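You operate a simulated robot arm through the tools that you are given. There is no shell and no other tool. Be economical: measure what you need, move in short steps, check, and stop when the job is done.

You are at the controls of a simulated robot arm. One attempt, no reset.

JOB
Switch the rack switch on. Then open the right grey drawer, fetch the cloth from the top of the green bench and set it in the inside of the right grey drawer, then shut the drawer. Then take the jug from the press bed and leave it on the top of the orange bench. Then press the six key two times. Then close the small bin lid. Then open the left green drawer, put the yellow cap on the top of the yellow bench away in the inside of the left green drawer and shut the drawer again. Then push the seeder hopper lid shut. Then fetch the yellow cup and set it on the shelf under the dip tank. Then put the teal cap on the top of the lab bench away on the top of the wide table. Then put the clear jug in the inside of the soak bath. Then switch the gauge switch on. Keep to this order. Set down upright: jug, yellow cup, clear jug.

It is judged by the outcome, as a careful person would: the job done as asked, and still so three seconds after it is handed in. It fails if anything else is knocked over, pushed out of place, dropped, spilled or broken. Lids that push on must go on centred and level and be pressed home; caps that screw on are set level and turned clockwise until they are tight. Flat cloth is picked up by pressing the open fingertips on it (5 to 10 N) and closing them slowly along it; thin cloth reads only 2 to 8 mm in the jaws.

ROBOT AND FRAMES
A 6-joint arm with a four-finger gripper on a trunk, on a base that drives. Base frame: it is fixed to the floor where the robot stands at the start and does not move with it; the origin is under the middle of the robot, x ahead of it, y to its left, z up; the surface under the hand at the start is at about z = 0.85. Lengths are in m, angles in rad, forces in N, time in s.
Its first joint turns from -2.897 to 2.897 rad. Places, roughly: clear jug (16x10x16 cm) [-2.3, -6.3, 0.9]; cloth (7x9x3 cm) [1, -0.6, 0.9]; gauge switch [-3.6, 1.3, 0.9]; inside of the left green drawer [0.9, 0.1, 0.7]; inside of the right grey drawer [-0.8, -1.9, 0.7]; inside of the soak bath [0.8, -5.1, 0.9]; jug [-1.5, -0.25, 1]; left green drawer [0.7, 0.1, 0.7]; rack switch [0.7, 0, 0.9]; right grey drawer [-0.7, -1.9, 0.7]; seeder hopper lid [0.9, -3.9, 1.1]; shelf under the dip tank [-0.4, -6, 0.3]; six key [-2.2, 0, 0.9]; small bin lid [-3.8, -0.1, 0.9]; teal cap (6x6x5 cm) [-1.4, -4.5, 0.8]; top of the orange bench [-2.1, 1.6, 0.8]; top of the wide table [-4.3, -0.5, 0.8]; yellow cap (6x6x5 cm) [1.1, -3.7, 0.9]; yellow cup [-1.5, -2, 0.75]. Payload 3.67 kg.
The TCP is the grasp point between the finger pads, 0.028 m short of the fingertips. In the tool frame z runs along the fingers and y along their closing line. Largest opening 0.112 m; the body of the gripper starts 0.073 m behind the TCP.
Orientation is that of the tool frame in the base frame, as a unit quaternion [x, y, z, w]. With the fingers straight down and closing along the base's y, the tool's x points along the base's -x, its y along +y and its z along -z.

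CONTROLS
- The arm moves only by the tool nudge_tool. Its argument "rows" is a list that holds one entry, the list of rows, each a list of 7 numbers: the shift along the base's x, y, z in units of 50 mm (1.0 is 50 mm), then the turn, a rotation vector about the base's x, y, z in units of 8 degrees (1.0 is 8 degrees), then the gripper command, from -1 (shut) to 1 (fully open), values between in proportion. In form: [[[dx, dy, dz, wx, wy, wz, claw], ...]]. A call has 1 to 10 rows; each row shifts and turns the commanded pose from where the row before left it. A call with a number of a shift or a turn outside -1 to 1 is refused whole. Each row takes 0.2 s and may step no farther than 0.05 m and 0.15 rad from the row before; otherwise, or with a gripper value out of range, the whole call is refused. Where a pose cannot be reached the arm comes as near as it can. A force on the tool above 40 N (or 10 N above the force at the start of the call, whichever is more), or a blocked arm, ends the call early, and 0.2 s more pass. Each finger halts on what it meets, pressing with about 28 N; the grip force reading is that of the motor and also rises with nothing between the fingers. The clock runs only during rows and for 0.2 s after the last one: add rows that do not move to give the fingers time. The reply holds the time, the measured pose of the TCP, the force on the tool along the base axes, the opening and the grip force, in the units named above and with some noise, with the torque about the TCP (base axes, N m) and any sound that the robot's microphone picked up.
- Cameras (640 x 400 px; columns grow to the right, rows downward): "scene" is now at [0.1034, 0.1895, 1.3297]; the picture's right is [-0.42, -0.91, 0.00], its down [-0.56, 0.25, -0.79] and it looks along [0.72, -0.33, -0.61] (base axes); focal length 226 px, centre (320, 200). "wrist" rides on the gripper at [0.06, -0.018, -0.104] in the tool frame; the picture's right is [0.29, 0.96, 0.00], its down [-0.80, 0.24, -0.55] and it looks along [-0.53, 0.16, 0.83] (tool axes); focal length 234 px, centre (320, 200).
- snapshot(camera): a new picture of that camera. No time passes.
- steer(legs): drives the robot by 1 to 6 legs, each [ahead, left, turn to the left] in m, m and rad, along the robot's own axes; the way and the turn of a leg run together, so that a leg with both is an arc; at most 1.5 m and 3.142 rad a leg. The arm and the cameras ride along, it lands a little off, and it stops where it bumps. It gives what a move gives.
- pan_tilt(pan, tilt): turns the head with the scene camera to pan (to the left, within 2.496 rad either way) and tilt (down, from -0.506 to 1.204), counted from straight ahead of the robot. It gives what a move gives.
- locate(camera, pixels): there is no depth. For up to 12 entries [column, row, z] of the newest picture of that camera ("zoom" is the newest enlarged one), the place [x, y] in the base frame at which the ray of that pixel passes the height z, good to about 0.003 m, but the place of the scene camera against the robot may be out by one fixed shift of up to 0.012 m in any direction. No time passes.
- close_up(camera, box): a new picture of the part [left, top, right, bottom] of that camera's present view, enlarged. No time passes.
- sign_off(): hands the job in; it is judged then, once.

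Go step by step. Measure first, check grasps and placings, and put right what went wrong. The budget is 357 turns and 296 pictures, counting those below and the enlarged ones. Unless the task says otherwise, let go and move clear before handing in, and close with one line.

The tools are called after "Request:" as a command line: name --argument value ..., lists and objects as JSON in quotes. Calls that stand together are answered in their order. nudge_tool: Moves the arm, as the interface text tells. Its arguments: {"type":"object","properties":{"rows":{"type":"array"}},"required":["rows"]} The other tools are called the same way: steer (legs) drives the base; pan_tilt (pan, tilt) turns the head that bears the scene camera; snapshot (camera) takes a picture; locate (camera, pixels) gives the place at which the rays of pixels pass given heights; close_up (camera, box) takes an enlarged picture of a part of a camera's view; sign_off () hands the job in.

At the start:

```text
time: 0.0
tool_pos: [0.6028, -0.1592, 1.1654]
tcp_rot: [0.001, 1.0, 0.001, 0.0]
force: [-0.1, 0.2, -0.1]
ft_torque: [-0.02, 0.0, -0.01]
gripper_width: 0.1119
finger_force: 0.0
robot x, y, heading: [-0.0027, 0.0012, -0.0]
head pan, tilt: [-0.431, 0.658]
```

scene: 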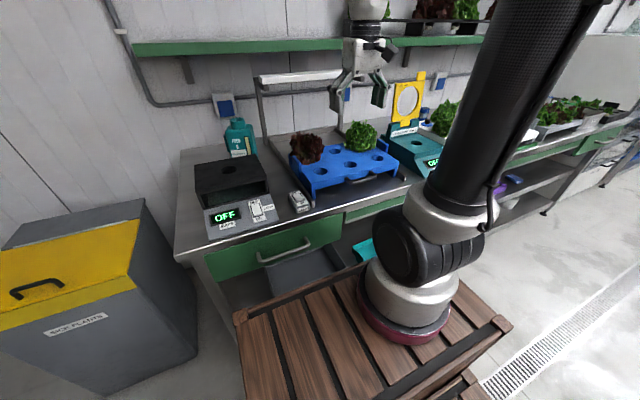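
wrist: 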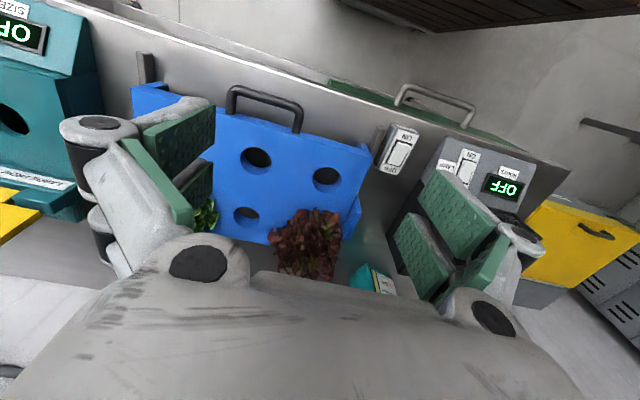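

The scene shows a rocker switch at about (299,200) beside the blue rack and another on the grey box at (257,210). I take an enlarged look to tell which is the rack switch.

Request:
close_up --camera "scene" --box '[190, 120, 430, 270]'

Request:
close_up --camera "wrist" --box '[340, 80, 580, 230]'

Request:
locate --camera "scene" --pixels '[[299, 200, 0.87], [257, 210, 0.9], [291, 194, 0.87], [305, 210, 0.85]]'

Request:
locate --camera "wrist" --pixels '[[398, 152, 0.87], [405, 140, 0.87], [392, 165, 0.87], [466, 168, 0.9]]'

```text
2.67 times, centred on (310, 195) of scene
```

zoom: 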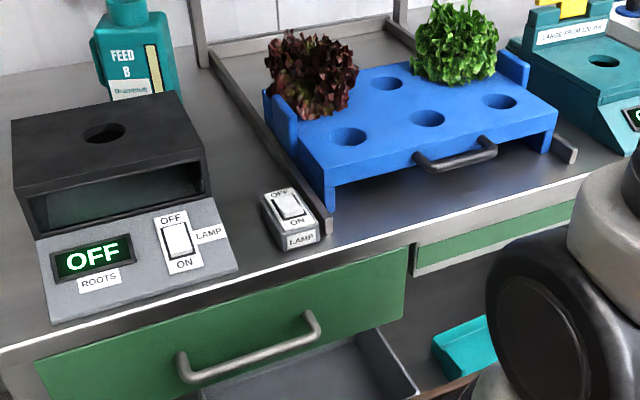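

```text
2.67 times, centred on (460, 155) of wrist
```

zoom: 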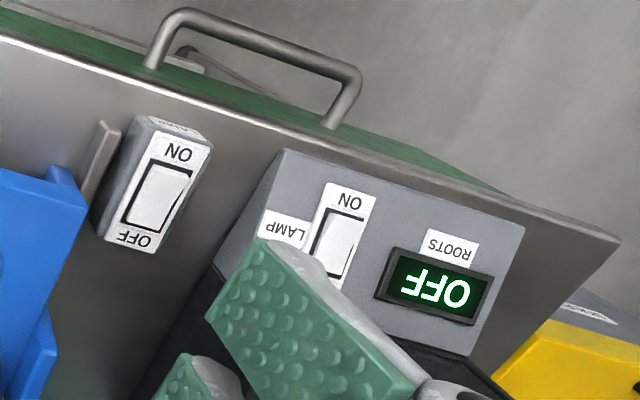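

```text
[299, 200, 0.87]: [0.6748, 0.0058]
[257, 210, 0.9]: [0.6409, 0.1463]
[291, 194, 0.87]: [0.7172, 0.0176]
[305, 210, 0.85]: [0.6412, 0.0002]
```

```text
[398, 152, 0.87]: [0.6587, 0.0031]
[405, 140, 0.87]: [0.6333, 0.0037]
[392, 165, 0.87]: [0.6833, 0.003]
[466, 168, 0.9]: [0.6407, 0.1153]
```

The rack switch is the lone LAMP rocker at scene (298,197) / wrist (399,155), its ON end towards the robot. I triangulate its height.

Request:
locate --camera "scene" --pixels '[[298.4, 197.2, 0.87], [298.4, 197.2, 0.89], [298.4, 197.2, 0.91], [301, 201.5, 0.89], [301, 201.5, 0.87]]'

Request:
locate --camera "wrist" --pixels '[[398.9, 155, 0.87], [398.9, 155, 0.89], [398.9, 155, 0.91], [404.5, 145, 0.89], [404.5, 145, 0.87]]'

```text
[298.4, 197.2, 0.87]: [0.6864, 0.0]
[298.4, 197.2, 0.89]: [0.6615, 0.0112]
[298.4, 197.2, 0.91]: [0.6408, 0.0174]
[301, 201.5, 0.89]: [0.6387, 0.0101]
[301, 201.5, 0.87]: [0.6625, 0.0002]
```

```text
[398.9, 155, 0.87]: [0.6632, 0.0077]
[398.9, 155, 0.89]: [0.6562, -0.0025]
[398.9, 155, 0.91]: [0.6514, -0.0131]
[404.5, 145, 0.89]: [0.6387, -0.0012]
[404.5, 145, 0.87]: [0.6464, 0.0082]
```

Switch centre is about (0.66, 0.002), top z≈0.885, ON end near x≈0.643. I close the gripper and hover over the ON end.

Request:
nudge_tool --rows '[[[0.19, 0.81, 0, 0, 0, 0, -1], [0.19, 0.81, 0, 0, 0, 0, -1], [0.19, 0.81, 0, 0, 0, 0, -1], [0.19, 0.81, 0, 0, 0, 0, -1], [0, 0, -1, 0, 0, 0, -1], [0, 0, -1, 0, 0, 0, -1], [0, 0, -1, 0, 0, 0, -1], [0, 0, -0.8, 0, 0, 0, -1], [0, 0, 0, 0, 0, 0, -1]]]'

Request:
snapshot --camera "wrist"

Request:
snapshot --camera "scene"

```text
time: 2.0
tool_pos: [0.6416, 0.0025, 0.9741]
tcp_rot: [0.001, 1.0, 0.0, 0.0]
force: [-0.9, 0.3, -0.1]
ft_torque: [-0.01, 0.0, -0.01]
gripper_width: 0.0003
finger_force: 28.1
robot x, y, heading: [-0.0015, -0.0018, -0.001]
head pan, tilt: [-0.431, 0.658]
```

```text
291 pictures are left
```

wrist: 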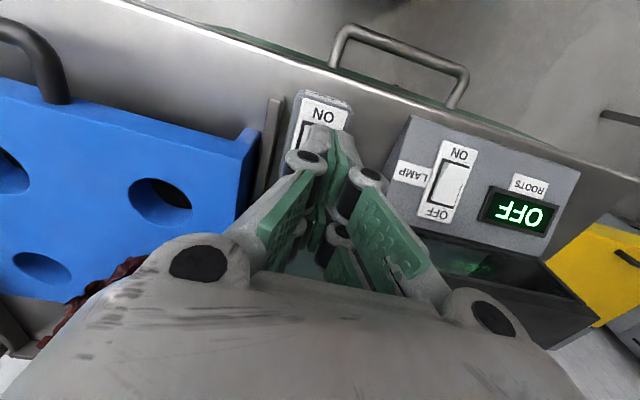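

```text
290 pictures are left
```

scene: 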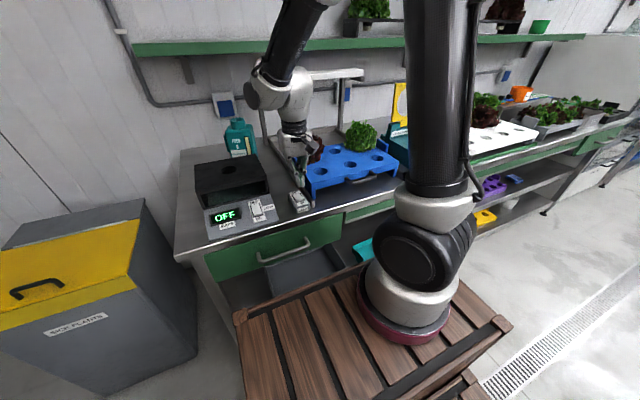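

Request:
close_up --camera "scene" --box '[240, 140, 360, 220]'

Request:
locate --camera "wrist" --pixels '[[322, 114, 0.885], [319, 126, 0.885], [329, 126, 0.885], [303, 126, 0.885], [348, 126, 0.885]]'

```text
5.00 times, centred on (300, 180) of scene
```

zoom: 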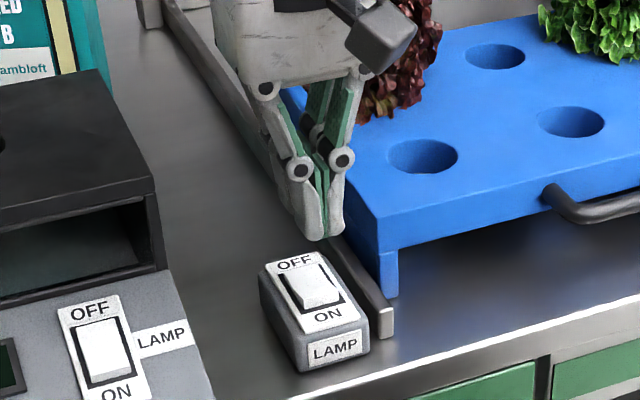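

```text
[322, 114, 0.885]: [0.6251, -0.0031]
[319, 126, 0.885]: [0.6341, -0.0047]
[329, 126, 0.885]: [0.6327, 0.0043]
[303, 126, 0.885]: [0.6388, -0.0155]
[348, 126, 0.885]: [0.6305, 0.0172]
```

The tip is over the rocker's ON half. I lower gently until it clicks.

Request:
nudge_tool --rows '[[[0.06, -0.07, -0.8, 0, 0, 0, -1], [0, 0, -0.3, 0, 0, 0, -1], [0, 0, -0.1, 0, 0, 0, -1], [0, 0, -0.1, 0, 0, 0, -1], [0, 0, -0.06, 0, 0, 0, -1], [0, 0, -0.06, 0, 0, 0, -1]]]'

Request:
close_up --camera "scene" --box '[190, 120, 350, 220]'

```text
time: 2.9
tool_pos: [0.644, 0.0008, 0.9164]
tcp_rot: [0.001, 1.0, 0.0, 0.001]
force: [-12.7, -1.4, 24.4]
ft_torque: [-0.09, 0.0, 0.0]
gripper_width: 0.006
finger_force: 35.6
robot x, y, heading: [-0.001, 0.0009, -0.001]
head pan, tilt: [-0.431, 0.658]
stopped in row 4: the force on the tool passed its limit at 56 N (the readings are from after the stop); the commanded pose is now the measured one
```

```text
4.00 times, centred on (270, 170) of scene
```

zoom: 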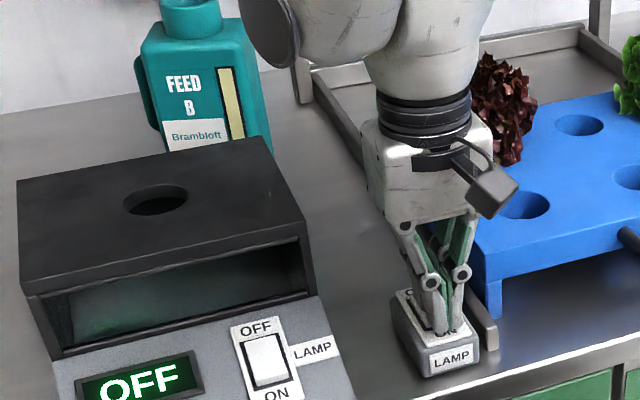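

The tool hit 56 N with no click reported. I lift and look at the rocker.

Request:
nudge_tool --rows '[[[0, 0, 0.5, 0, 0, 0, -1], [0, 0, 0.9, 0, 0, 0, -1], [0, 0, 0.5, 0, 0, 0, -1]]]'

Request:
close_up --camera "scene" --box '[240, 140, 360, 220]'

Request:
close_up --camera "wrist" --box '[240, 60, 400, 160]'

```text
time: 3.7
tool_pos: [0.6478, -0.0021, 1.0093]
tcp_rot: [0.0, 1.0, 0.0, 0.002]
force: [0.3, -0.6, -0.2]
ft_torque: [0.03, 0.02, 0.01]
gripper_width: 0.0
finger_force: 35.6
robot x, y, heading: [0.0006, -0.0045, -0.0]
head pan, tilt: [-0.431, 0.658]
```

```text
5.00 times, centred on (300, 180) of scene
```

zoom: 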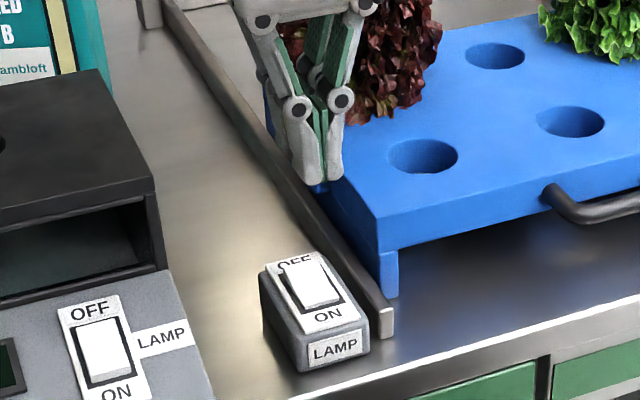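

```text
4.00 times, centred on (320, 110) of wrist
```

zoom: 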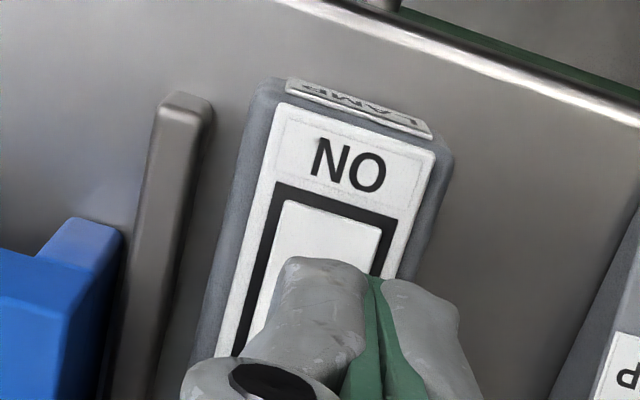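

The OFF end now stands proud (it hides the "OFF" lettering) and the bench looks brighter under a lamp. I confirm with a full picture and lift higher.

Request:
nudge_tool --rows '[[[0, 0, 0.9, 0, 0, 0, -1], [0, 0, 0.9, 0, 0, 0, -1], [0, 0, 0.9, 0, 0, 0, 1], [0, 0, 0.5, 0, 0, 0, 1]]]'

Request:
pan_tilt --pan -0.431 --tilt 0.4

Request:
snapshot --camera "scene"

```text
time: 4.7
tool_pos: [0.6466, -0.0005, 1.1704]
tcp_rot: [0.0, 1.0, 0.0, 0.001]
force: [0.2, -0.7, 1.0]
ft_torque: [-0.04, -0.02, 0.0]
gripper_width: 0.1061
finger_force: 0.1
robot x, y, heading: [-0.0003, 0.0007, -0.003]
head pan, tilt: [-0.431, 0.658]
```

```text
time: 5.5
tool_pos: [0.6464, 0.0002, 1.1694]
tcp_rot: [-0.001, 1.0, 0.0, 0.002]
force: [-0.5, 0.1, -0.3]
ft_torque: [0.03, -0.03, 0.03]
gripper_width: 0.1119
finger_force: 0.1
robot x, y, heading: [-0.0006, -0.0006, 0.0]
head pan, tilt: [-0.431, 0.4]
```

```text
285 pictures are left
```

scene: 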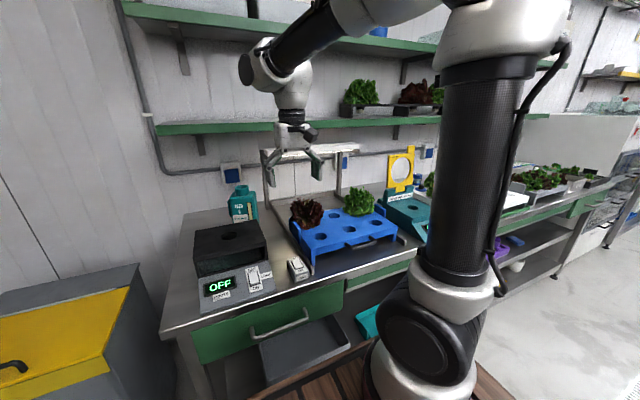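

The switch is on (rocker tipped, lamp bar lit). Next I look around to find my way to the grey drawers.

Request:
pan_tilt --pan -1.3 --tilt 0.45

Request:
snapshot --camera "scene"

Request:
pan_tilt --pan -2.3 --tilt 0.45

Request:
snapshot --camera "scene"

Request:
pan_tilt --pan 2.4 --tilt 0.45

Request:
snapshot --camera "scene"

```text
time: 6.7
tool_pos: [0.6476, 0.0001, 1.1701]
tcp_rot: [0.001, 1.0, 0.0, 0.002]
force: [-0.4, -0.6, -0.6]
ft_torque: [0.01, 0.03, -0.02]
gripper_width: 0.112
finger_force: 0.1
robot x, y, heading: [0.0007, -0.0016, 0.004]
head pan, tilt: [-1.3, 0.45]
```

```text
284 pictures are left
```

scene: 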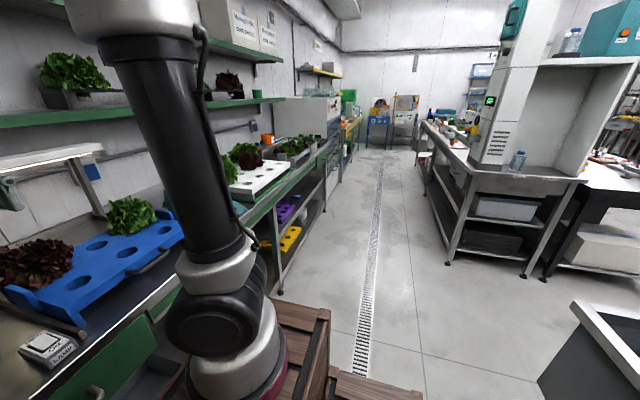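

```text
time: 7.9
tool_pos: [0.6464, -0.0012, 1.1697]
tcp_rot: [-0.001, 1.0, 0.0, 0.002]
force: [0.1, 0.8, 0.3]
ft_torque: [0.02, 0.01, 0.01]
gripper_width: 0.112
finger_force: 0.0
robot x, y, heading: [-0.0018, 0.0019, -0.002]
head pan, tilt: [-2.3, 0.45]
```

```text
283 pictures are left
```

scene: 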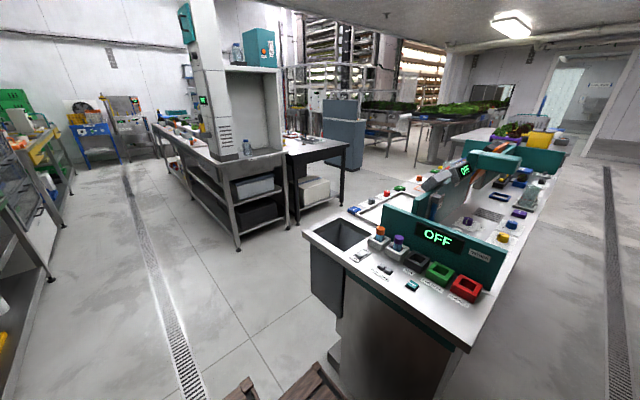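

```text
time: 11.7
tool_pos: [0.6464, -0.0011, 1.1689]
tcp_rot: [0.0, 1.0, 0.0, 0.001]
force: [-0.3, 0.5, 0.5]
ft_torque: [0.04, 0.01, -0.02]
gripper_width: 0.1121
finger_force: 0.1
robot x, y, heading: [-0.0039, -0.0009, 0.005]
head pan, tilt: [2.4, 0.45]
```

```text
282 pictures are left
```

scene: 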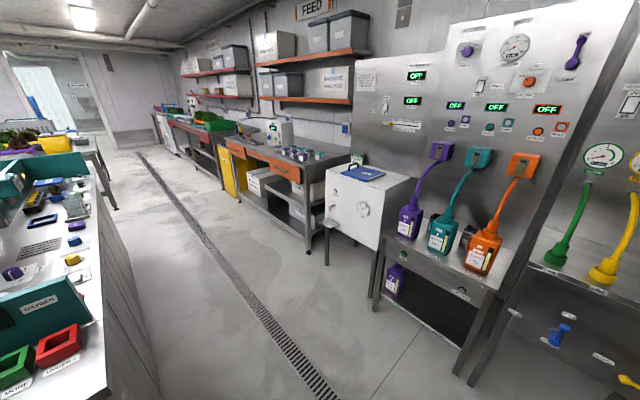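

Green bench runs along +x wall, the hood island lies beyond at y<-1.2. I look down at my own base and at the drawer area before driving.

Request:
pan_tilt --pan -1.9 --tilt 0.35

Request:
snapshot --camera "scene"

Request:
locate --camera "scene" --pixels '[[356, 250, 0], [240, 150, 0.85], [330, 250, 0.0]]'

Request:
pan_tilt --pan -1.3 --tilt 1.15

Request:
snapshot --camera "scene"

```text
time: 15.1
tool_pos: [0.6481, -0.0008, 1.1688]
tcp_rot: [0.0, 1.0, 0.0, 0.001]
force: [-0.3, -0.4, -0.2]
ft_torque: [-0.02, 0.0, -0.01]
gripper_width: 0.112
finger_force: 0.1
robot x, y, heading: [0.0033, 0.0007, 0.0]
head pan, tilt: [-1.901, 0.351]
```

```text
281 pictures are left
```

scene: 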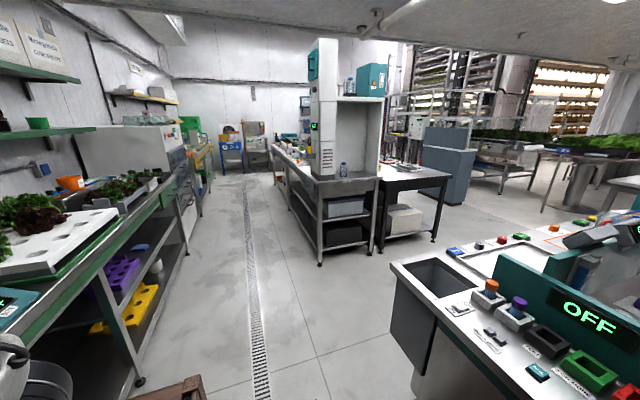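

```text
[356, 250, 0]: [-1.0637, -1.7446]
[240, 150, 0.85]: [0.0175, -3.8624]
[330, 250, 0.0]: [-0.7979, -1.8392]
```

```text
time: 16.3
tool_pos: [0.647, -0.0003, 1.1698]
tcp_rot: [0.0, 1.0, 0.001, 0.002]
force: [-0.1, -0.1, 0.3]
ft_torque: [-0.02, -0.02, 0.01]
gripper_width: 0.1121
finger_force: 0.1
robot x, y, heading: [-0.0004, 0.0029, 0.001]
head pan, tilt: [-1.3, 1.15]
```

```text
280 pictures are left
```

scene: 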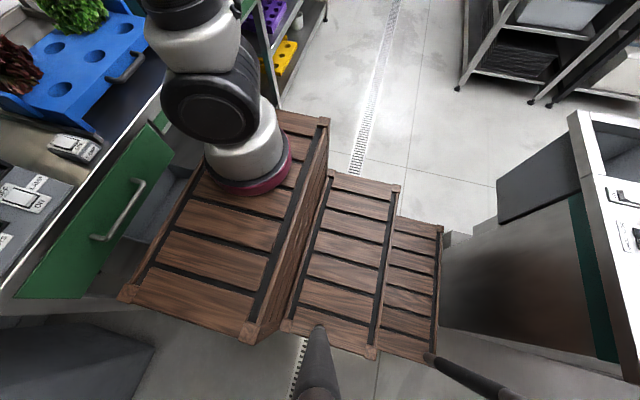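

Request:
locate --camera "scene" --pixels '[[245, 175, 0.5], [125, 295, 0.5], [322, 122, 0.5], [250, 335, 0.5], [400, 190, 0.25], [440, 232, 0.1], [425, 358, 0.1], [575, 115, 0.85], [640, 372, 0.85], [22, 298, 0.65], [290, 326, 0.3]]'

```text
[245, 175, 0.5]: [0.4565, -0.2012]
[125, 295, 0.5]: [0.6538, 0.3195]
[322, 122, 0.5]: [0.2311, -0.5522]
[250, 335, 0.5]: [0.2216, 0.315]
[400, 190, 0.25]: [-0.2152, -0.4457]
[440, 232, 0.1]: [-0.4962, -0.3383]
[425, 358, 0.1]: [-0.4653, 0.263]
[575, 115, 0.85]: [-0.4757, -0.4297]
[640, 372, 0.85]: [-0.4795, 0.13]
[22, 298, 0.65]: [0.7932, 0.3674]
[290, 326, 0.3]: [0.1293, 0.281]
```

Request:
locate --camera "scene" --pixels '[[245, 175, 0.93], [125, 295, 0.93], [322, 122, 0.93], [250, 335, 0.93], [400, 190, 0.75], [290, 326, 0.75], [440, 232, 0.6], [425, 358, 0.6], [245, 175, 0.8], [125, 295, 0.8], [322, 122, 0.8], [250, 335, 0.8]]'

Request:
pan_tilt --pan 0.0 --tilt 1.15

Request:
snapshot --camera "scene"

Request:
locate --camera "scene" --pixels '[[320, 200, 1.0], [320, 200, 0.5], [320, 390, 1.0], [320, 390, 0.5]]'

```text
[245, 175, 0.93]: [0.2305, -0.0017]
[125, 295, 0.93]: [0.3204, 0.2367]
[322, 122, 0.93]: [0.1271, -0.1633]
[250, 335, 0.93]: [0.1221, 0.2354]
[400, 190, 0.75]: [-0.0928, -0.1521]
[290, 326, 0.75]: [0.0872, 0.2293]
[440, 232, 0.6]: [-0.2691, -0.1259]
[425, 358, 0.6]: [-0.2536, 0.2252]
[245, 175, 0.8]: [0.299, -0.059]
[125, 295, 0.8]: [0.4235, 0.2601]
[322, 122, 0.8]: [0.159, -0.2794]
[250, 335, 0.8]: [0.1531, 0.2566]
```

```text
time: 17.7
tool_pos: [0.6472, -0.0006, 1.1698]
tcp_rot: [0.0, 1.0, 0.0, 0.002]
force: [-0.7, 0.4, 0.5]
ft_torque: [0.02, -0.03, 0.0]
gripper_width: 0.1119
finger_force: 0.1
robot x, y, heading: [-0.0019, -0.0019, -0.002]
head pan, tilt: [0.0, 1.15]
```

```text
279 pictures are left
```

scene: 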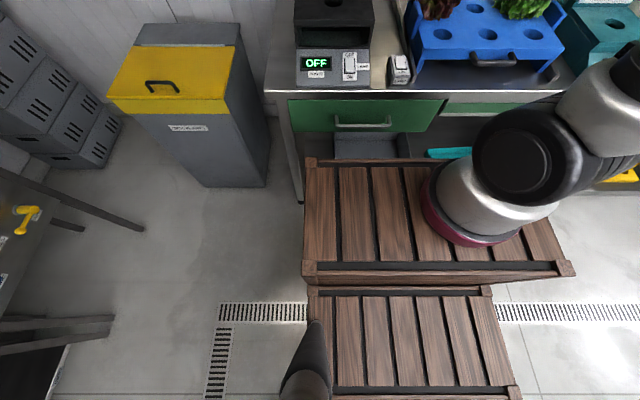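

```text
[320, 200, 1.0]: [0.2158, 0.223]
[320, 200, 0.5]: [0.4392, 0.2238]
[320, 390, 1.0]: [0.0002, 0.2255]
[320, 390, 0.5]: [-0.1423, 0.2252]
```

My body spans about x -0.41..0.42, y ±0.27, too tight to turn here between bench and press island (edge x≈-0.48). I raise the hand, strafe right to y≈-1.1 where it is open, and look.

Request:
nudge_tool --rows '[[[-0.5, 0, 0.8, 0, 0, 0, 1], [-0.5, 0, 0.8, 0, 0, 0, 1], [0, 0, 0.8, 0, 0, 0, 1]]]'

Request:
steer --legs '[[0, -1.1, 0]]'

Request:
pan_tilt --pan -2.0 --tilt 0.5

Request:
snapshot --camera "scene"

Request:
pan_tilt --pan 0.5 --tilt 0.6

Request:
snapshot --camera "scene"

```text
time: 18.5
tool_pos: [0.5945, -0.0002, 1.2898]
tcp_rot: [0.0, 1.0, 0.001, 0.002]
force: [0.6, 0.5, 0.3]
ft_torque: [-0.02, 0.05, 0.0]
gripper_width: 0.1119
finger_force: 0.2
robot x, y, heading: [0.0016, 0.0022, 0.002]
head pan, tilt: [0.0, 1.15]
```

```text
time: 24.1
tool_pos: [0.5926, -1.0911, 1.2896]
tcp_rot: [0.001, 1.0, 0.0, 0.002]
force: [-0.7, -0.4, 0.2]
ft_torque: [0.01, 0.01, -0.05]
gripper_width: 0.1121
finger_force: 0.1
robot x, y, heading: [-0.0021, -1.0864, -0.003]
head pan, tilt: [0.0, 1.15]
```

```text
time: 26.1
tool_pos: [0.5936, -1.0929, 1.2907]
tcp_rot: [0.002, 1.0, 0.0, 0.002]
force: [0.0, 0.4, 0.5]
ft_torque: [0.03, -0.01, -0.02]
gripper_width: 0.112
finger_force: 0.1
robot x, y, heading: [-0.0, -1.0857, -0.007]
head pan, tilt: [-2.0, 0.499]
```

```text
278 pictures are left
```

scene: 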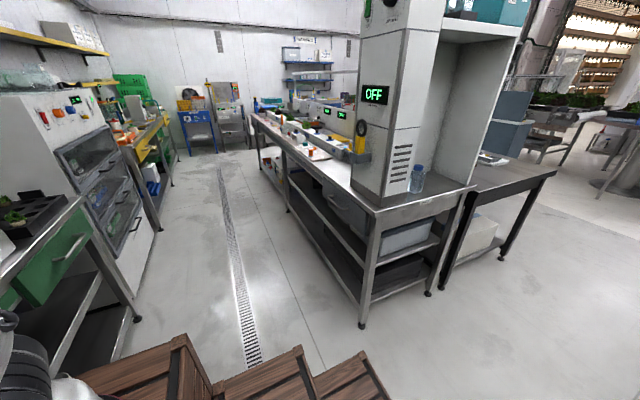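

```text
time: 28.3
tool_pos: [0.5926, -1.0905, 1.2901]
tcp_rot: [0.001, 1.0, 0.0, 0.002]
force: [-0.3, -0.9, -0.6]
ft_torque: [0.0, 0.0, 0.0]
gripper_width: 0.1118
finger_force: 0.0
robot x, y, heading: [-0.0019, -1.0877, -0.004]
head pan, tilt: [0.499, 0.6]
```

```text
277 pictures are left
```

scene: 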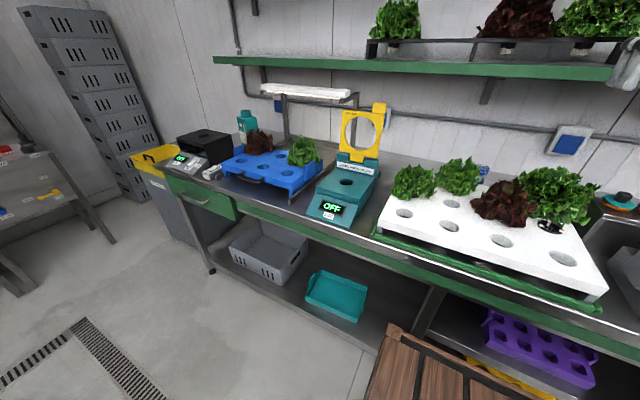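

Request:
close_up --camera "scene" --box '[220, 90, 460, 240]'

Request:
locate --camera "scene" --pixels '[[484, 168, 0.88], [380, 225, 0.86], [380, 170, 0.86], [345, 165, 0.9], [600, 305, 0.87], [210, 210, 0.83], [595, 318, 0.83]]'

```text
2.67 times, centred on (340, 165) of scene
```

zoom: 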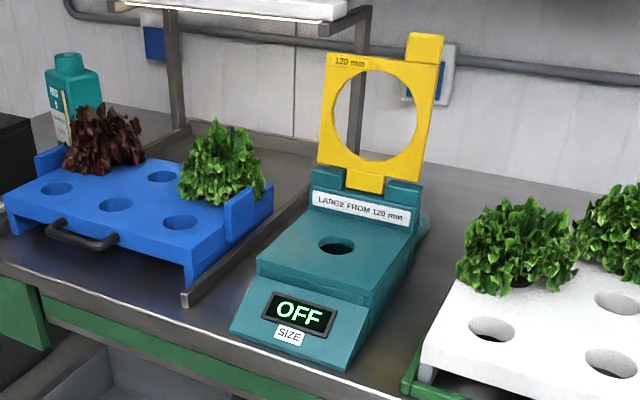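

```text
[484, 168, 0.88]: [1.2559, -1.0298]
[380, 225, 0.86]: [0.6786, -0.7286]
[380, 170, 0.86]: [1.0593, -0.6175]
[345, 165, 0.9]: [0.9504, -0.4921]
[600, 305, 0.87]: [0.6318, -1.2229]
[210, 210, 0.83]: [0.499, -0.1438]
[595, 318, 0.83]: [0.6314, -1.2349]
```

The cloth is not yet visible (probably behind the teal gauge); the hood island's +x side is ahead. I turn right to face -y and look closely at the island front for the drawer.

Request:
steer --legs '[[0, 0, -1.571], [0.6, 0, 0]]'

Request:
pan_tilt --pan -1.3 --tilt 0.5

Request:
snapshot --camera "scene"

```text
time: 35.5
tool_pos: [0.0116, -2.2835, 1.29]
tcp_rot: [0.703, 0.711, -0.002, 0.002]
force: [0.3, -0.1, 0.4]
ft_torque: [0.03, -0.02, -0.02]
gripper_width: 0.1121
finger_force: 0.1
robot x, y, heading: [0.0057, -1.6861, -1.561]
head pan, tilt: [0.499, 0.6]
```

```text
time: 37.3
tool_pos: [0.0111, -2.2838, 1.2899]
tcp_rot: [0.703, 0.711, -0.002, 0.002]
force: [-0.8, 0.3, 0.6]
ft_torque: [-0.02, -0.02, 0.0]
gripper_width: 0.112
finger_force: 0.1
robot x, y, heading: [0.0043, -1.6887, -1.559]
head pan, tilt: [-1.3, 0.499]
```

```text
275 pictures are left
```

scene: 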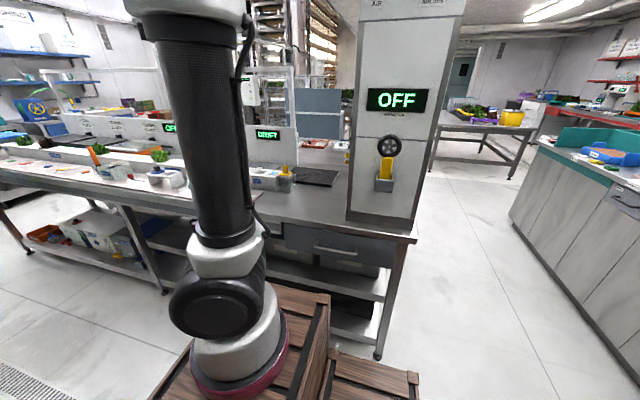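

The grey drawer with a handle is at (340,245), right of the arm column. I zoom and measure.

Request:
close_up --camera "scene" --box '[260, 190, 420, 290]'

Request:
locate --camera "scene" --pixels '[[315, 247, 0.72], [357, 255, 0.72], [285, 250, 0.66], [394, 240, 0.78], [262, 222, 0.8], [415, 236, 0.83], [378, 355, 0.0]]'

```text
4.00 times, centred on (340, 240) of scene
```

zoom: 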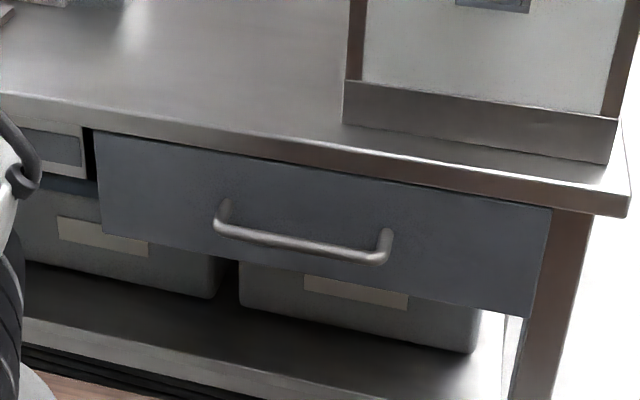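

```text
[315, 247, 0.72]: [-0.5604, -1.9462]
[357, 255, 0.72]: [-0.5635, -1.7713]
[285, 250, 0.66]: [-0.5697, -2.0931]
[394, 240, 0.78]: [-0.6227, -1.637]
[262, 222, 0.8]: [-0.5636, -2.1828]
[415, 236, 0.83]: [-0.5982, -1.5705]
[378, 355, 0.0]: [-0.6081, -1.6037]
```

The right drawer spans y -2.1..-1.64, front x≈-0.58, handle bar centred near y -1.86. I check clearance on my left side before shifting away for a better reach.

Request:
pan_tilt --pan 1.2 --tilt 0.8

Request:
snapshot --camera "scene"

Request:
locate --camera "scene" --pixels '[[320, 200, 0.0], [320, 300, 0.0], [100, 300, 0.0], [540, 300, 0.0]]'

```text
time: 39.5
tool_pos: [0.0126, -2.2835, 1.2903]
tcp_rot: [0.703, 0.711, -0.002, 0.001]
force: [-1.0, 0.6, -0.4]
ft_torque: [0.04, 0.02, -0.01]
gripper_width: 0.112
finger_force: 0.1
robot x, y, heading: [0.0056, -1.6867, -1.56]
head pan, tilt: [1.201, 0.799]
```

```text
273 pictures are left
```

scene: 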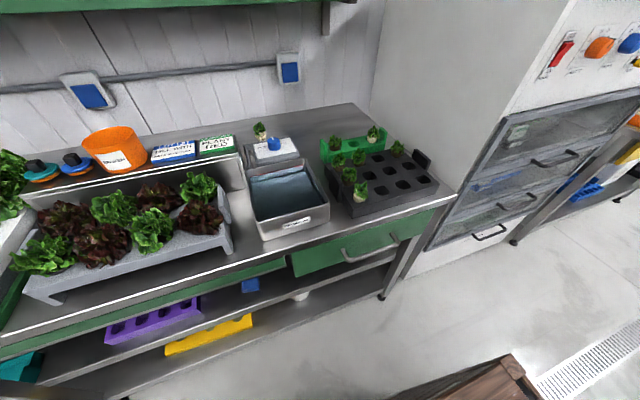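

```text
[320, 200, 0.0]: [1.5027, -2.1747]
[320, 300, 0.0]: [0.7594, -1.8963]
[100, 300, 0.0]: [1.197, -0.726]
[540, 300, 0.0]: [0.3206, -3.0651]
```

Request:
steer --legs '[[0.1, 0.19, 0]]'

Request:
pan_tilt --pan -1.25 --tilt 0.65

Request:
snapshot --camera "scene"

```text
time: 41.2
tool_pos: [0.2081, -2.382, 1.2897]
tcp_rot: [0.701, 0.713, -0.001, 0.001]
force: [-0.5, 0.3, 0.5]
ft_torque: [-0.04, 0.01, 0.0]
gripper_width: 0.1119
finger_force: 0.1
robot x, y, heading: [0.1973, -1.7875, -1.557]
head pan, tilt: [1.201, 0.799]
```

```text
time: 43.5
tool_pos: [0.2095, -2.3821, 1.2893]
tcp_rot: [0.701, 0.714, -0.001, 0.001]
force: [0.3, -0.8, -0.4]
ft_torque: [-0.04, 0.0, -0.05]
gripper_width: 0.1121
finger_force: 0.0
robot x, y, heading: [0.2025, -1.787, -1.554]
head pan, tilt: [-1.25, 0.649]
```

```text
272 pictures are left
```

scene: 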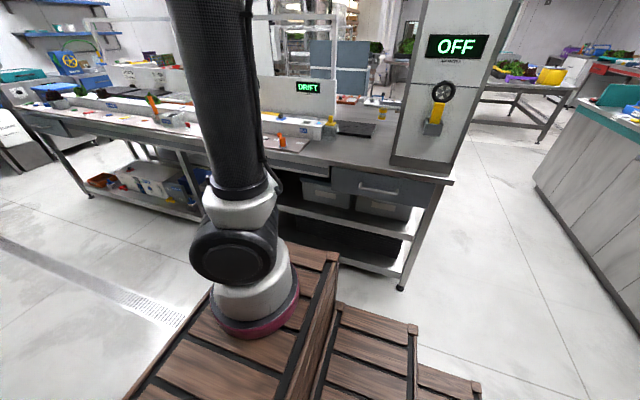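

I'll work diagonally: backing up 0.45 m keeps handle and its pull path within comfortable reach. Then swing the tool round towards the drawer.

Request:
steer --legs '[[-0.45, 0.0, -0.015]]'

Request:
nudge_tool --rows '[[[-1, 0, -0.0, 0, 0, 0, 1], [-1, 0, 0, 0, 0, 0, 1], [-1, 0, 0, 0, 0, 0, 1], [-1, 0, 0, 0, 0, 0, 1], [-1, 0, 0, 0, 0, 0, 1], [-1, 0, 0, 0, 0, 0, 1], [-1, 0, 0, 0, 0, 0, 1], [-1, 0, 0, 0, 0, 0, 1]]]'

```text
time: 46.1
tool_pos: [0.1957, -1.9415, 1.2897]
tcp_rot: [0.706, 0.708, -0.002, 0.001]
force: [0.3, -0.5, -0.3]
ft_torque: [-0.01, 0.01, 0.02]
gripper_width: 0.1118
finger_force: 0.1
robot x, y, heading: [0.1966, -1.3442, -1.568]
head pan, tilt: [-1.25, 0.649]
```

```text
time: 47.9
tool_pos: [-0.2054, -1.9437, 1.2888]
tcp_rot: [0.706, 0.708, -0.002, 0.002]
force: [1.2, -0.2, 0.1]
ft_torque: [-0.06, 0.07, -0.01]
gripper_width: 0.1121
finger_force: 0.1
robot x, y, heading: [0.1946, -1.3447, -1.565]
head pan, tilt: [-1.25, 0.649]
```

Request:
nudge_tool --rows '[[[-0.3, 0.2, -0.8, 0, 1, 0, 1], [-0.3, 0.2, -0.8, 0, 1, 0, 1], [-0.3, 0.2, -0.8, 0, 1, 0, 1], [-0.3, 0.2, -0.8, 0, 1, 0, 1], [-0.3, 0.2, -0.8, 0, 1, 0, 1], [-0.3, 0.2, -0.8, 0, 0, 0, 1], [-0.3, 0.2, -0.8, 0, 0, 0, 1], [-0.3, 0.2, -0.8, 0, 0, 0, 1]]]'

Request:
snapshot --camera "scene"

Request:
snapshot --camera "wrist"

```text
time: 49.7
tool_pos: [-0.3265, -1.8614, 0.9707]
tcp_rot: [0.664, 0.665, -0.243, -0.24]
force: [0.6, -0.2, 0.5]
ft_torque: [0.01, 0.0, 0.04]
gripper_width: 0.1118
finger_force: 0.0
robot x, y, heading: [0.1966, -1.3492, -1.571]
head pan, tilt: [-1.25, 0.649]
```

```text
271 pictures are left
```

scene: 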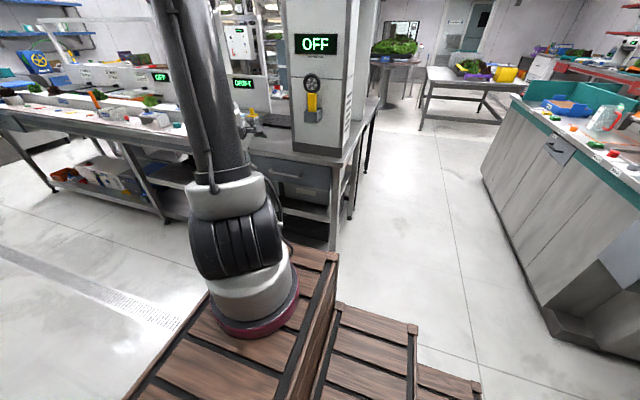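

```text
270 pictures are left
```

wrist: 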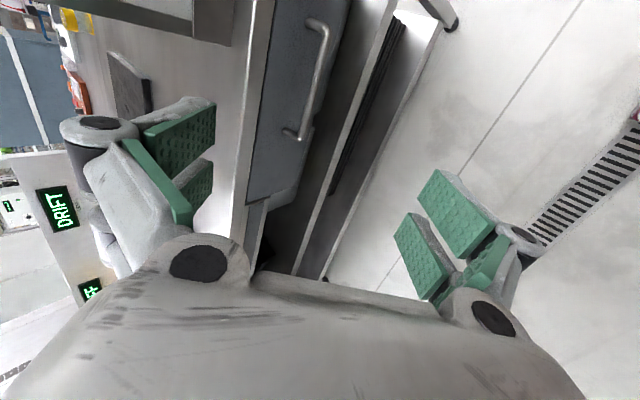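

Request:
close_up --camera "scene" --box '[250, 140, 330, 190]'

Request:
close_up --camera "wrist" --box '[230, 0, 390, 160]'

Request:
locate --camera "wrist" --pixels '[[325, 27, 0.72], [325, 27, 0.74], [325, 27, 0.7], [302, 136, 0.72], [302, 136, 0.74], [302, 136, 0.7], [315, 80, 0.72]]'

```text
8.00 times, centred on (290, 165) of scene
```

zoom: 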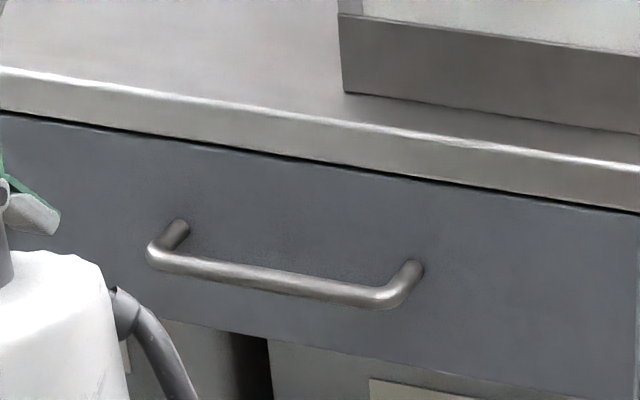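

```text
2.50 times, centred on (310, 80) of wrist
```

zoom: 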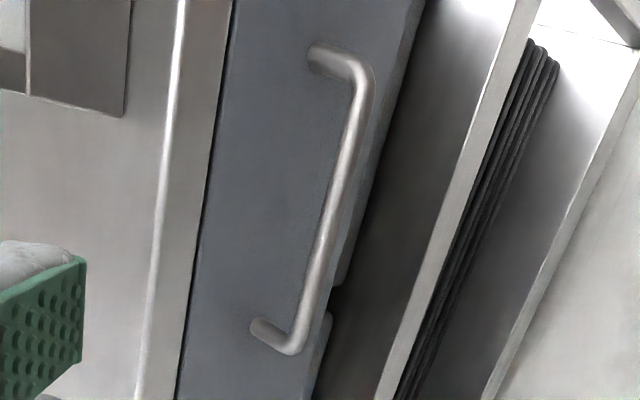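

```text
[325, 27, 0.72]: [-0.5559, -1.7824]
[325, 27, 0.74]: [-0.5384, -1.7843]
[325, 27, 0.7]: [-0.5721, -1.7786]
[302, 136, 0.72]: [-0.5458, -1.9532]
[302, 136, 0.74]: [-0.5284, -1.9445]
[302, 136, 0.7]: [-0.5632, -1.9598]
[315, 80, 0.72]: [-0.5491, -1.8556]
```

Request:
locate --camera "wrist" --pixels '[[314, 82, 0.68], [314, 82, 0.7], [314, 82, 0.72], [314, 82, 0.74]]'

Request:
locate --camera "scene" --pixels '[[283.75, 174.75, 0.68], [283.75, 174.75, 0.7], [283.75, 174.75, 0.72], [283.75, 174.75, 0.74]]'

```text
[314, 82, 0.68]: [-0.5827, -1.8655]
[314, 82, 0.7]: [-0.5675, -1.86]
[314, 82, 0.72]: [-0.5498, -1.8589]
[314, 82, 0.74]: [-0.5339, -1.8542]
```

```text
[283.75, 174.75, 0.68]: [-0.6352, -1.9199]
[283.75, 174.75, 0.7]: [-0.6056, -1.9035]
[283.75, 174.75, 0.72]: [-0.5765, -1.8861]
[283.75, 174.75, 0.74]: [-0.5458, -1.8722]
```

Triangulation puts the bar at about (-0.52,-1.857,0.755). I tilt a bit more and move to a standoff with a half-open gripper.

Request:
nudge_tool --rows '[[[-0.51, 0.02, -0.68, 0, 1, 0, 0.3], [-0.51, 0.02, -0.68, 0, 1, 0, 0.3], [-0.51, 0.02, -0.68, 0, 0, 0, 0.3], [-0.51, 0.02, -0.68, 0, 0, 0, 0.3], [-0.51, 0.02, -0.68, 0, 0, 0, 0.3], [0, 0, 0, 0, 0, 0, 0.3]]]'

Request:
snapshot --camera "wrist"

Request:
snapshot --camera "scene"

```text
time: 51.1
tool_pos: [-0.4544, -1.8559, 0.7977]
tcp_rot: [0.624, 0.625, -0.333, -0.331]
force: [0.2, 0.5, -0.2]
ft_torque: [0.04, 0.02, -0.05]
gripper_width: 0.0727
finger_force: 0.1
robot x, y, heading: [0.1967, -1.3491, -1.568]
head pan, tilt: [-1.25, 0.649]
```

```text
267 pictures are left
```

wrist: 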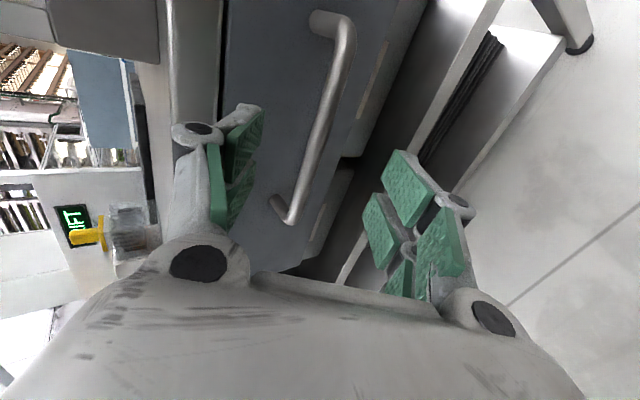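

```text
266 pictures are left
```

scene: 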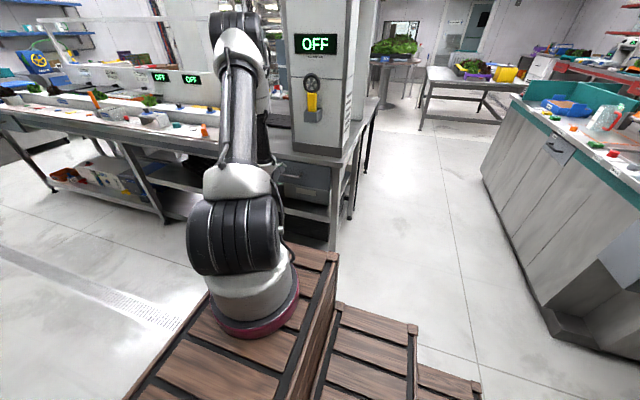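

Request:
locate --camera "wrist" --pixels '[[345, 22, 0.72], [345, 22, 0.74], [345, 22, 0.76], [288, 218, 0.72], [288, 218, 0.74], [288, 218, 0.76], [320, 130, 0.72], [320, 130, 0.74], [320, 130, 0.76]]'

```text
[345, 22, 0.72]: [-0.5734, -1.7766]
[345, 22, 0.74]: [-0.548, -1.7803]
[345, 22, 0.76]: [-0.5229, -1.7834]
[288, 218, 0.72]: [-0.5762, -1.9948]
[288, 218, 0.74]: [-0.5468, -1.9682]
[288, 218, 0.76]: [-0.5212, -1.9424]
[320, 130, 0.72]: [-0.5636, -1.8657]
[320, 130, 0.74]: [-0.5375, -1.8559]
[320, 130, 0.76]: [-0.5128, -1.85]
```

Bar is refined to about (-0.517, 0.763). I advance onto it and close slowly.

Request:
nudge_tool --rows '[[[-0.42, 0, -0.23, 0, 0, 0, 0.3], [-0.42, 0, -0.23, 0, 0, 0, 0.3], [-0.41, 0, -0.23, 0, 0, 0, 0.3], [0, 0, 0, 0, 0, 0, 0.3]]]'

Request:
snapshot --camera "wrist"

```text
time: 52.1
tool_pos: [-0.5147, -1.8555, 0.7632]
tcp_rot: [0.623, 0.626, -0.333, -0.331]
force: [7.2, -1.0, 4.0]
ft_torque: [0.07, 0.32, 0.0]
gripper_width: 0.0755
finger_force: 1.8
robot x, y, heading: [0.196, -1.345, -1.565]
head pan, tilt: [-1.25, 0.649]
```

```text
265 pictures are left
```

wrist: 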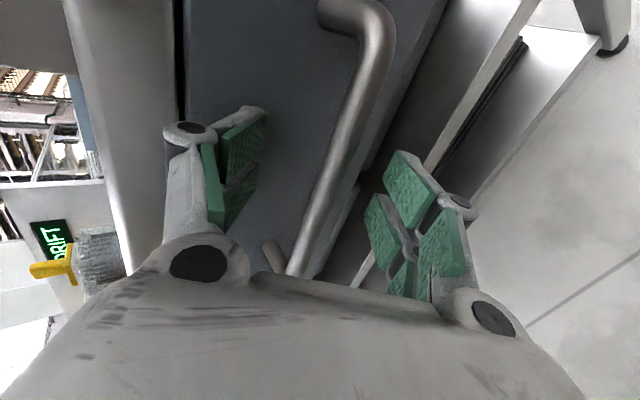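

A fingertip lightly touches the drawer front (7 N); the bar lies between the fingers. I back off a little and close.

Request:
nudge_tool --rows '[[[0.1, 0, 0.05, 0, 0, 0, 0.3], [0, 0, 0, 0, 0, 0, -0.3], [0, 0, 0, 0, 0, 0, -1], [0, 0, 0, 0, 0, 0, -1], [0, 0, 0, 0, 0, 0, -1]]]'

Request:
snapshot --camera "wrist"

```text
time: 53.3
tool_pos: [-0.5087, -1.8562, 0.7625]
tcp_rot: [0.625, 0.627, -0.329, -0.329]
force: [9.8, 3.6, -30.1]
ft_torque: [-0.2, -0.44, 0.65]
gripper_width: 0.0133
finger_force: 45.0
robot x, y, heading: [0.1989, -1.346, -1.566]
head pan, tilt: [-1.25, 0.649]
```

```text
264 pictures are left
```

wrist: 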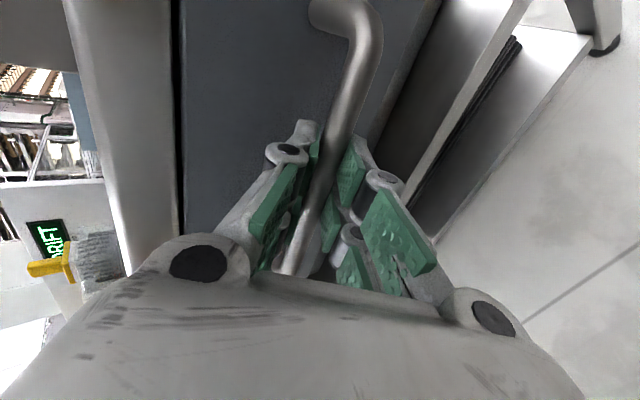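

Gripped (13 mm). I relieve the vertical load and pull the drawer out along +x.

Request:
nudge_tool --rows '[[[0, 0, -0.1, 0, 0, 0, -1], [0.3, 0, 0, 0, 0, 0, -1], [0.4, 0, 0, 0, 0, 0, -1], [0.5, 0, 0, 0, 0, 0, -1], [0.5, 0, 0, 0, 0, 0, -1], [0.5, 0, 0, 0, 0, 0, -1]]]'

Request:
snapshot --camera "wrist"

```text
time: 54.7
tool_pos: [-0.4013, -1.8565, 0.7644]
tcp_rot: [0.623, 0.624, -0.335, -0.332]
force: [-1.1, 4.9, 18.4]
ft_torque: [0.91, 0.21, 0.09]
gripper_width: 0.0133
finger_force: 44.6
robot x, y, heading: [0.1951, -1.3481, -1.571]
head pan, tilt: [-1.25, 0.649]
```

```text
263 pictures are left
```

wrist: 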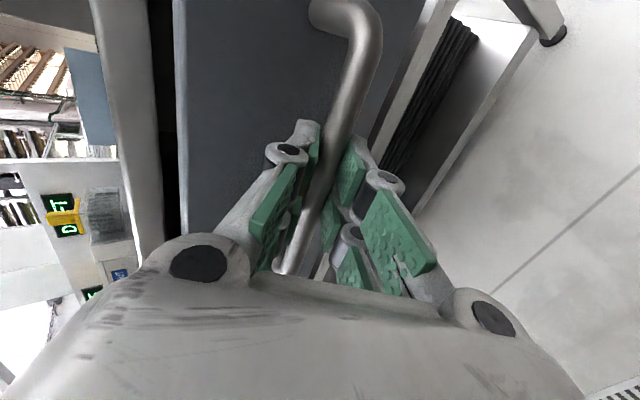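

The drawer slides along (0.11 m so far). Continue pulling.

Request:
nudge_tool --rows '[[[0.5, 0, 0.03, 0, 0, 0, -1], [0.6, 0, 0, 0, 0, 0, -1], [0.6, 0, 0, 0, 0, 0, -1], [0.6, 0, 0, 0, 0, 0, -1], [0.5, 0, 0, 0, 0, 0, -1], [0.3, 0, 0, 0, 0, 0, -1]]]'

Request:
snapshot --camera "scene"

```text
time: 55.9
tool_pos: [-0.275, -1.8567, 0.763]
tcp_rot: [0.624, 0.622, -0.331, -0.337]
force: [-1.9, 7.0, 13.6]
ft_torque: [1.15, 0.23, 0.02]
gripper_width: 0.0132
finger_force: 45.3
out of reach, approached as far as the arm can: row 5
robot x, y, heading: [0.1933, -1.3469, -1.571]
head pan, tilt: [-1.25, 0.649]
stopped in row 5: the force on the tool passed its limit at 54 N (the readings are from after the stop); the commanded pose is now the measured one
```

```text
262 pictures are left
```

scene: 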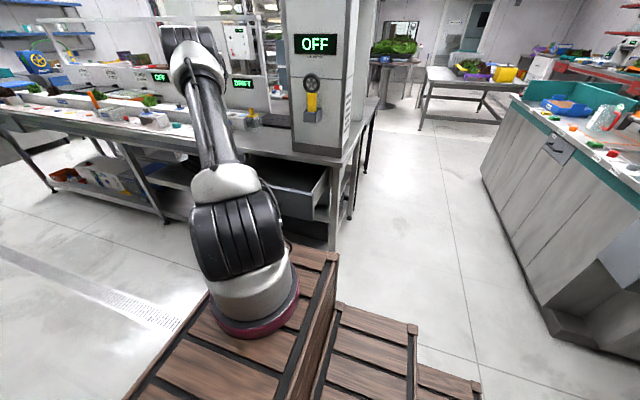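

The drawer is open about 0.235 m. I release and back off along the tool axis.

Request:
nudge_tool --rows '[[[-0.05, 0, -0.03, 0, 0, 0, 0.3], [0, 0, 0, 0, 0, 0, 0.3], [0.3, 0, 0.35, 0, -0.5, 0, 0.3], [0.3, 0, 0.5, 0, -0.5, 0, 0.3], [0.2, 0, 0.8, 0, -0.5, 0, 0.3], [0, 0, 0.8, 0, -0.5, 0, 0.3], [0, 0, 0.8, 0, -1, 0, 0.3], [0, 0, 0.8, 0, -1, 0, 0.3]]]'

Request:
snapshot --camera "wrist"

```text
time: 57.7
tool_pos: [-0.2656, -1.8927, 0.9487]
tcp_rot: [0.69, 0.692, -0.148, -0.15]
force: [0.7, 0.8, -0.6]
ft_torque: [-0.03, -0.01, 0.01]
gripper_width: 0.0727
finger_force: 0.1
out of reach, approached as far as the arm can: row 3, 4, 5
robot x, y, heading: [0.1957, -1.3448, -1.571]
head pan, tilt: [-1.25, 0.649]
```

```text
261 pictures are left
```

wrist: 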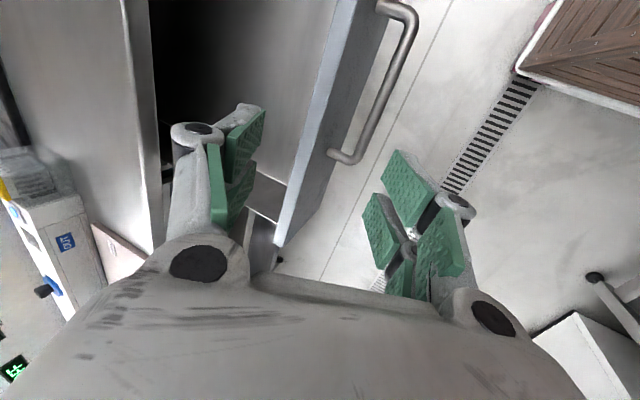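

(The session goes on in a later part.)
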